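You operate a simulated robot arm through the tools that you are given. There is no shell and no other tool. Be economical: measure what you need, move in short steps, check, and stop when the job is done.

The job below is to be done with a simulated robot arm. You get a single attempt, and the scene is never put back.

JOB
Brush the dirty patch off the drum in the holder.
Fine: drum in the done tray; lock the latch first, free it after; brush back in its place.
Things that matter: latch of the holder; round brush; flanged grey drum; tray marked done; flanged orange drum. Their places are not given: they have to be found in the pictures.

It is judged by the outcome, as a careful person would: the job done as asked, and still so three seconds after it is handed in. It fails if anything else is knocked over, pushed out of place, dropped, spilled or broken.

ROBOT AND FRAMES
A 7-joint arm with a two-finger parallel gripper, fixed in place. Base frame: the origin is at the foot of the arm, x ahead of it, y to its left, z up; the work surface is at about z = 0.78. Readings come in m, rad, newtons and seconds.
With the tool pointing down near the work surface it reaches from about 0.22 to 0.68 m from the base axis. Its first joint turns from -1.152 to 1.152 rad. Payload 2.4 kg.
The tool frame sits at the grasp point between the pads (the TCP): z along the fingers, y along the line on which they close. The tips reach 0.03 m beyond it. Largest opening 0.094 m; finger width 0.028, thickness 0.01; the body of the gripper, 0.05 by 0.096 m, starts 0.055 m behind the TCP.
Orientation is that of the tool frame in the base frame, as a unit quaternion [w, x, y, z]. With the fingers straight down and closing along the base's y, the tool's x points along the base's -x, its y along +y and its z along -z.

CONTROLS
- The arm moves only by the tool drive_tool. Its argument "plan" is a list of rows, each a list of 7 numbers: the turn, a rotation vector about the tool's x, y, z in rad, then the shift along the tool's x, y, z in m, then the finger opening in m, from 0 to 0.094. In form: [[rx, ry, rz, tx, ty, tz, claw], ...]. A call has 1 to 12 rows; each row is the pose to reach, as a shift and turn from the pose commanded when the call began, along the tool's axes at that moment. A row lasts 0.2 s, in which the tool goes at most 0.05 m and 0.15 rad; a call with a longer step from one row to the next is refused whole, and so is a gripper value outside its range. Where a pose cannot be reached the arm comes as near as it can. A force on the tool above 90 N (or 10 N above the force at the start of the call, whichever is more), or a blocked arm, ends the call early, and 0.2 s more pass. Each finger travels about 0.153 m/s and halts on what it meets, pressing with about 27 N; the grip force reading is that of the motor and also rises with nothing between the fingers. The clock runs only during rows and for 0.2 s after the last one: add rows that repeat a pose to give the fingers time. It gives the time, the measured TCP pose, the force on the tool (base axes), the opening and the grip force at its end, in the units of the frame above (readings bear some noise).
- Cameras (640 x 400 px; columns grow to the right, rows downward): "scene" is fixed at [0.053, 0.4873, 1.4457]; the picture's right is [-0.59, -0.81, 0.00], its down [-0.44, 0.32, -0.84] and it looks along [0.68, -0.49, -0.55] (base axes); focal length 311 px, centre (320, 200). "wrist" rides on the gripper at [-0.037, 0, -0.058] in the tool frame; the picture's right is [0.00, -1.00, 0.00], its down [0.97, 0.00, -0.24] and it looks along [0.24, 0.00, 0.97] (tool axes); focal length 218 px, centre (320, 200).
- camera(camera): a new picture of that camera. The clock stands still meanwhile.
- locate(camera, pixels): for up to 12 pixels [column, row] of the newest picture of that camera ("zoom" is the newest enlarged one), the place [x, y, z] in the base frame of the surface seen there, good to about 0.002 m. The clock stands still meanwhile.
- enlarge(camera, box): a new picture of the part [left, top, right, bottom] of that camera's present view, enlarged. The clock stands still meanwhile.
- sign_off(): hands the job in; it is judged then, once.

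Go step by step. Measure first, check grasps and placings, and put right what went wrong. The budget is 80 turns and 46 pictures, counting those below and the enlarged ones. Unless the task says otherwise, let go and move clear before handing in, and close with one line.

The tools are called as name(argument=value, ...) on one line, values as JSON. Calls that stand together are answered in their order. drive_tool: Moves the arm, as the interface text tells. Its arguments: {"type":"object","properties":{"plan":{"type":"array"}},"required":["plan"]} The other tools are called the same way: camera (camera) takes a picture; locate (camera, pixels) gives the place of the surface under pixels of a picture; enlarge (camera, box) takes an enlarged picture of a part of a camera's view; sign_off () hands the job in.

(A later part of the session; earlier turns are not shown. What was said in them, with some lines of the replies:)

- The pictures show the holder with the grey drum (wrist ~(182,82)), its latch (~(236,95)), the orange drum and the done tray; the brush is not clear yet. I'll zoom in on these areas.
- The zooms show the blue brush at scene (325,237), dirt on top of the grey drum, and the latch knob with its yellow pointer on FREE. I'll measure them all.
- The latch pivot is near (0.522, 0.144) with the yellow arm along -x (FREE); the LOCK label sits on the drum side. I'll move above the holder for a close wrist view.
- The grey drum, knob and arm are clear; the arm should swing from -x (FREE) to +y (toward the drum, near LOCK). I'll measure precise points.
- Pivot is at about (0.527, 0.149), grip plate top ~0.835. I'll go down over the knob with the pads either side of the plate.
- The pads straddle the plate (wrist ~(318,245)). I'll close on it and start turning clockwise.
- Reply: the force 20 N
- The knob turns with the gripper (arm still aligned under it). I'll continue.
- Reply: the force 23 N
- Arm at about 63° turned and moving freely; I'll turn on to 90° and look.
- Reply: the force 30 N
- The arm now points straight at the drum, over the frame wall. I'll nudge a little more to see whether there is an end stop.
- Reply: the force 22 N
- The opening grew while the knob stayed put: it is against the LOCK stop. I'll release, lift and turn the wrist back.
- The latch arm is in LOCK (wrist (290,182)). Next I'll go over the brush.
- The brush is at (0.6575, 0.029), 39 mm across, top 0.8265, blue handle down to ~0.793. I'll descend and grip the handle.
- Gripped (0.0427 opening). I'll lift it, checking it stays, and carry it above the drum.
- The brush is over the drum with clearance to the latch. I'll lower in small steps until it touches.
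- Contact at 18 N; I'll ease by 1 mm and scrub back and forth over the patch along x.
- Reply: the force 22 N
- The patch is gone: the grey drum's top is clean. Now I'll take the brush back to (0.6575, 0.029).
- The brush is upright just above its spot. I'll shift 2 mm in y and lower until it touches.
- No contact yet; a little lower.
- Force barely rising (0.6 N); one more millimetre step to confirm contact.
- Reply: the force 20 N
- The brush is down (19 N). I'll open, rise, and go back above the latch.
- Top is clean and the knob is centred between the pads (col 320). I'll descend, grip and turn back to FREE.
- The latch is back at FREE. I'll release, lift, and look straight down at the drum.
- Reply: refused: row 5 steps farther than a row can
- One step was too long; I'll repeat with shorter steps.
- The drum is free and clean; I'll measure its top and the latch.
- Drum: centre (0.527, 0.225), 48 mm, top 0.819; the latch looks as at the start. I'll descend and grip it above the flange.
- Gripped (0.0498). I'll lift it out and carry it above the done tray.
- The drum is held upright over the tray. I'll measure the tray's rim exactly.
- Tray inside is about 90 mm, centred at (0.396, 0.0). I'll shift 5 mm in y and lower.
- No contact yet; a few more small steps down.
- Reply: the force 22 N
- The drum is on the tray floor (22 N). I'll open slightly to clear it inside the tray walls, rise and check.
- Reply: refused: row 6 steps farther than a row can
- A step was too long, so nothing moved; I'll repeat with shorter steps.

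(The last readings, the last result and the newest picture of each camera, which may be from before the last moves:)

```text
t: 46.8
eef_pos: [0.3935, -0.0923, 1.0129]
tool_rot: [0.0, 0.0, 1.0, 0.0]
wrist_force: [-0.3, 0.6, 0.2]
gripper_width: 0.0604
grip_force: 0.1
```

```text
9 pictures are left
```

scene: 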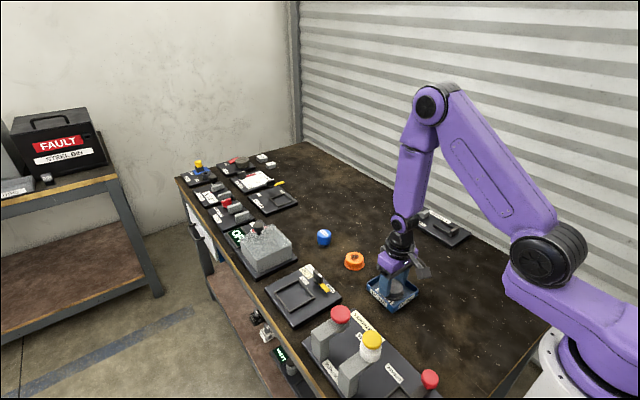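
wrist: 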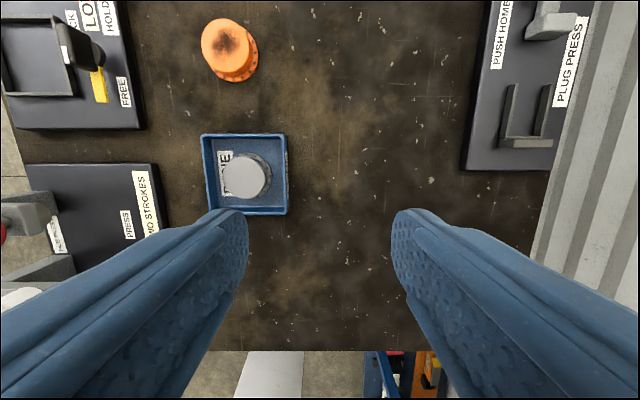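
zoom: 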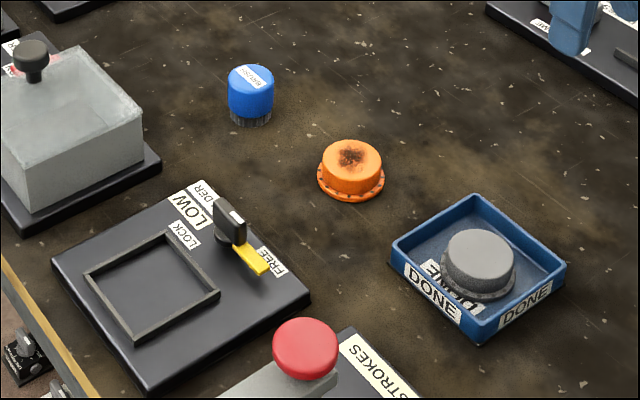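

The drum sits flat in the done tray, the brush stands at its place, the latch is FREE. One last zoom to check for residue on the top.

enlarge(camera="wrist", box=[200, 130, 292, 218])

locate(camera="scene", pixels=[[326, 233]])

```text
4.55 times, centred on (246, 174) of wrist
```

zoom: 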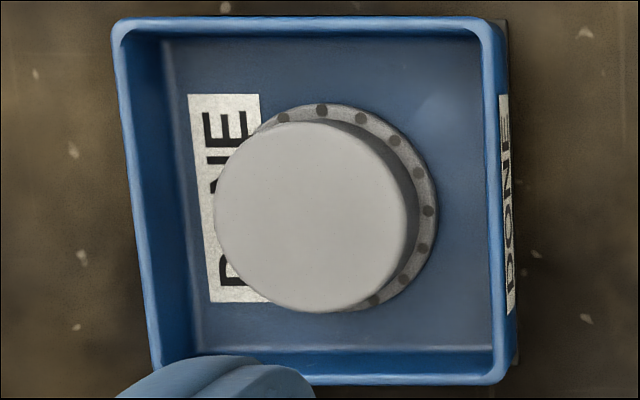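

```text
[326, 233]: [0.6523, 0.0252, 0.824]
```

The drum's top is clean, it rests in the tray, and the brush reads within about 3 mm of its start. The arm is clear, so I'm handing in.

sign_off()

```text
The job is handed in.
```

The grey drum is brushed clean and sits in the done tray; the latch was locked for the brushing and is back at FREE, and the brush is back in its place.
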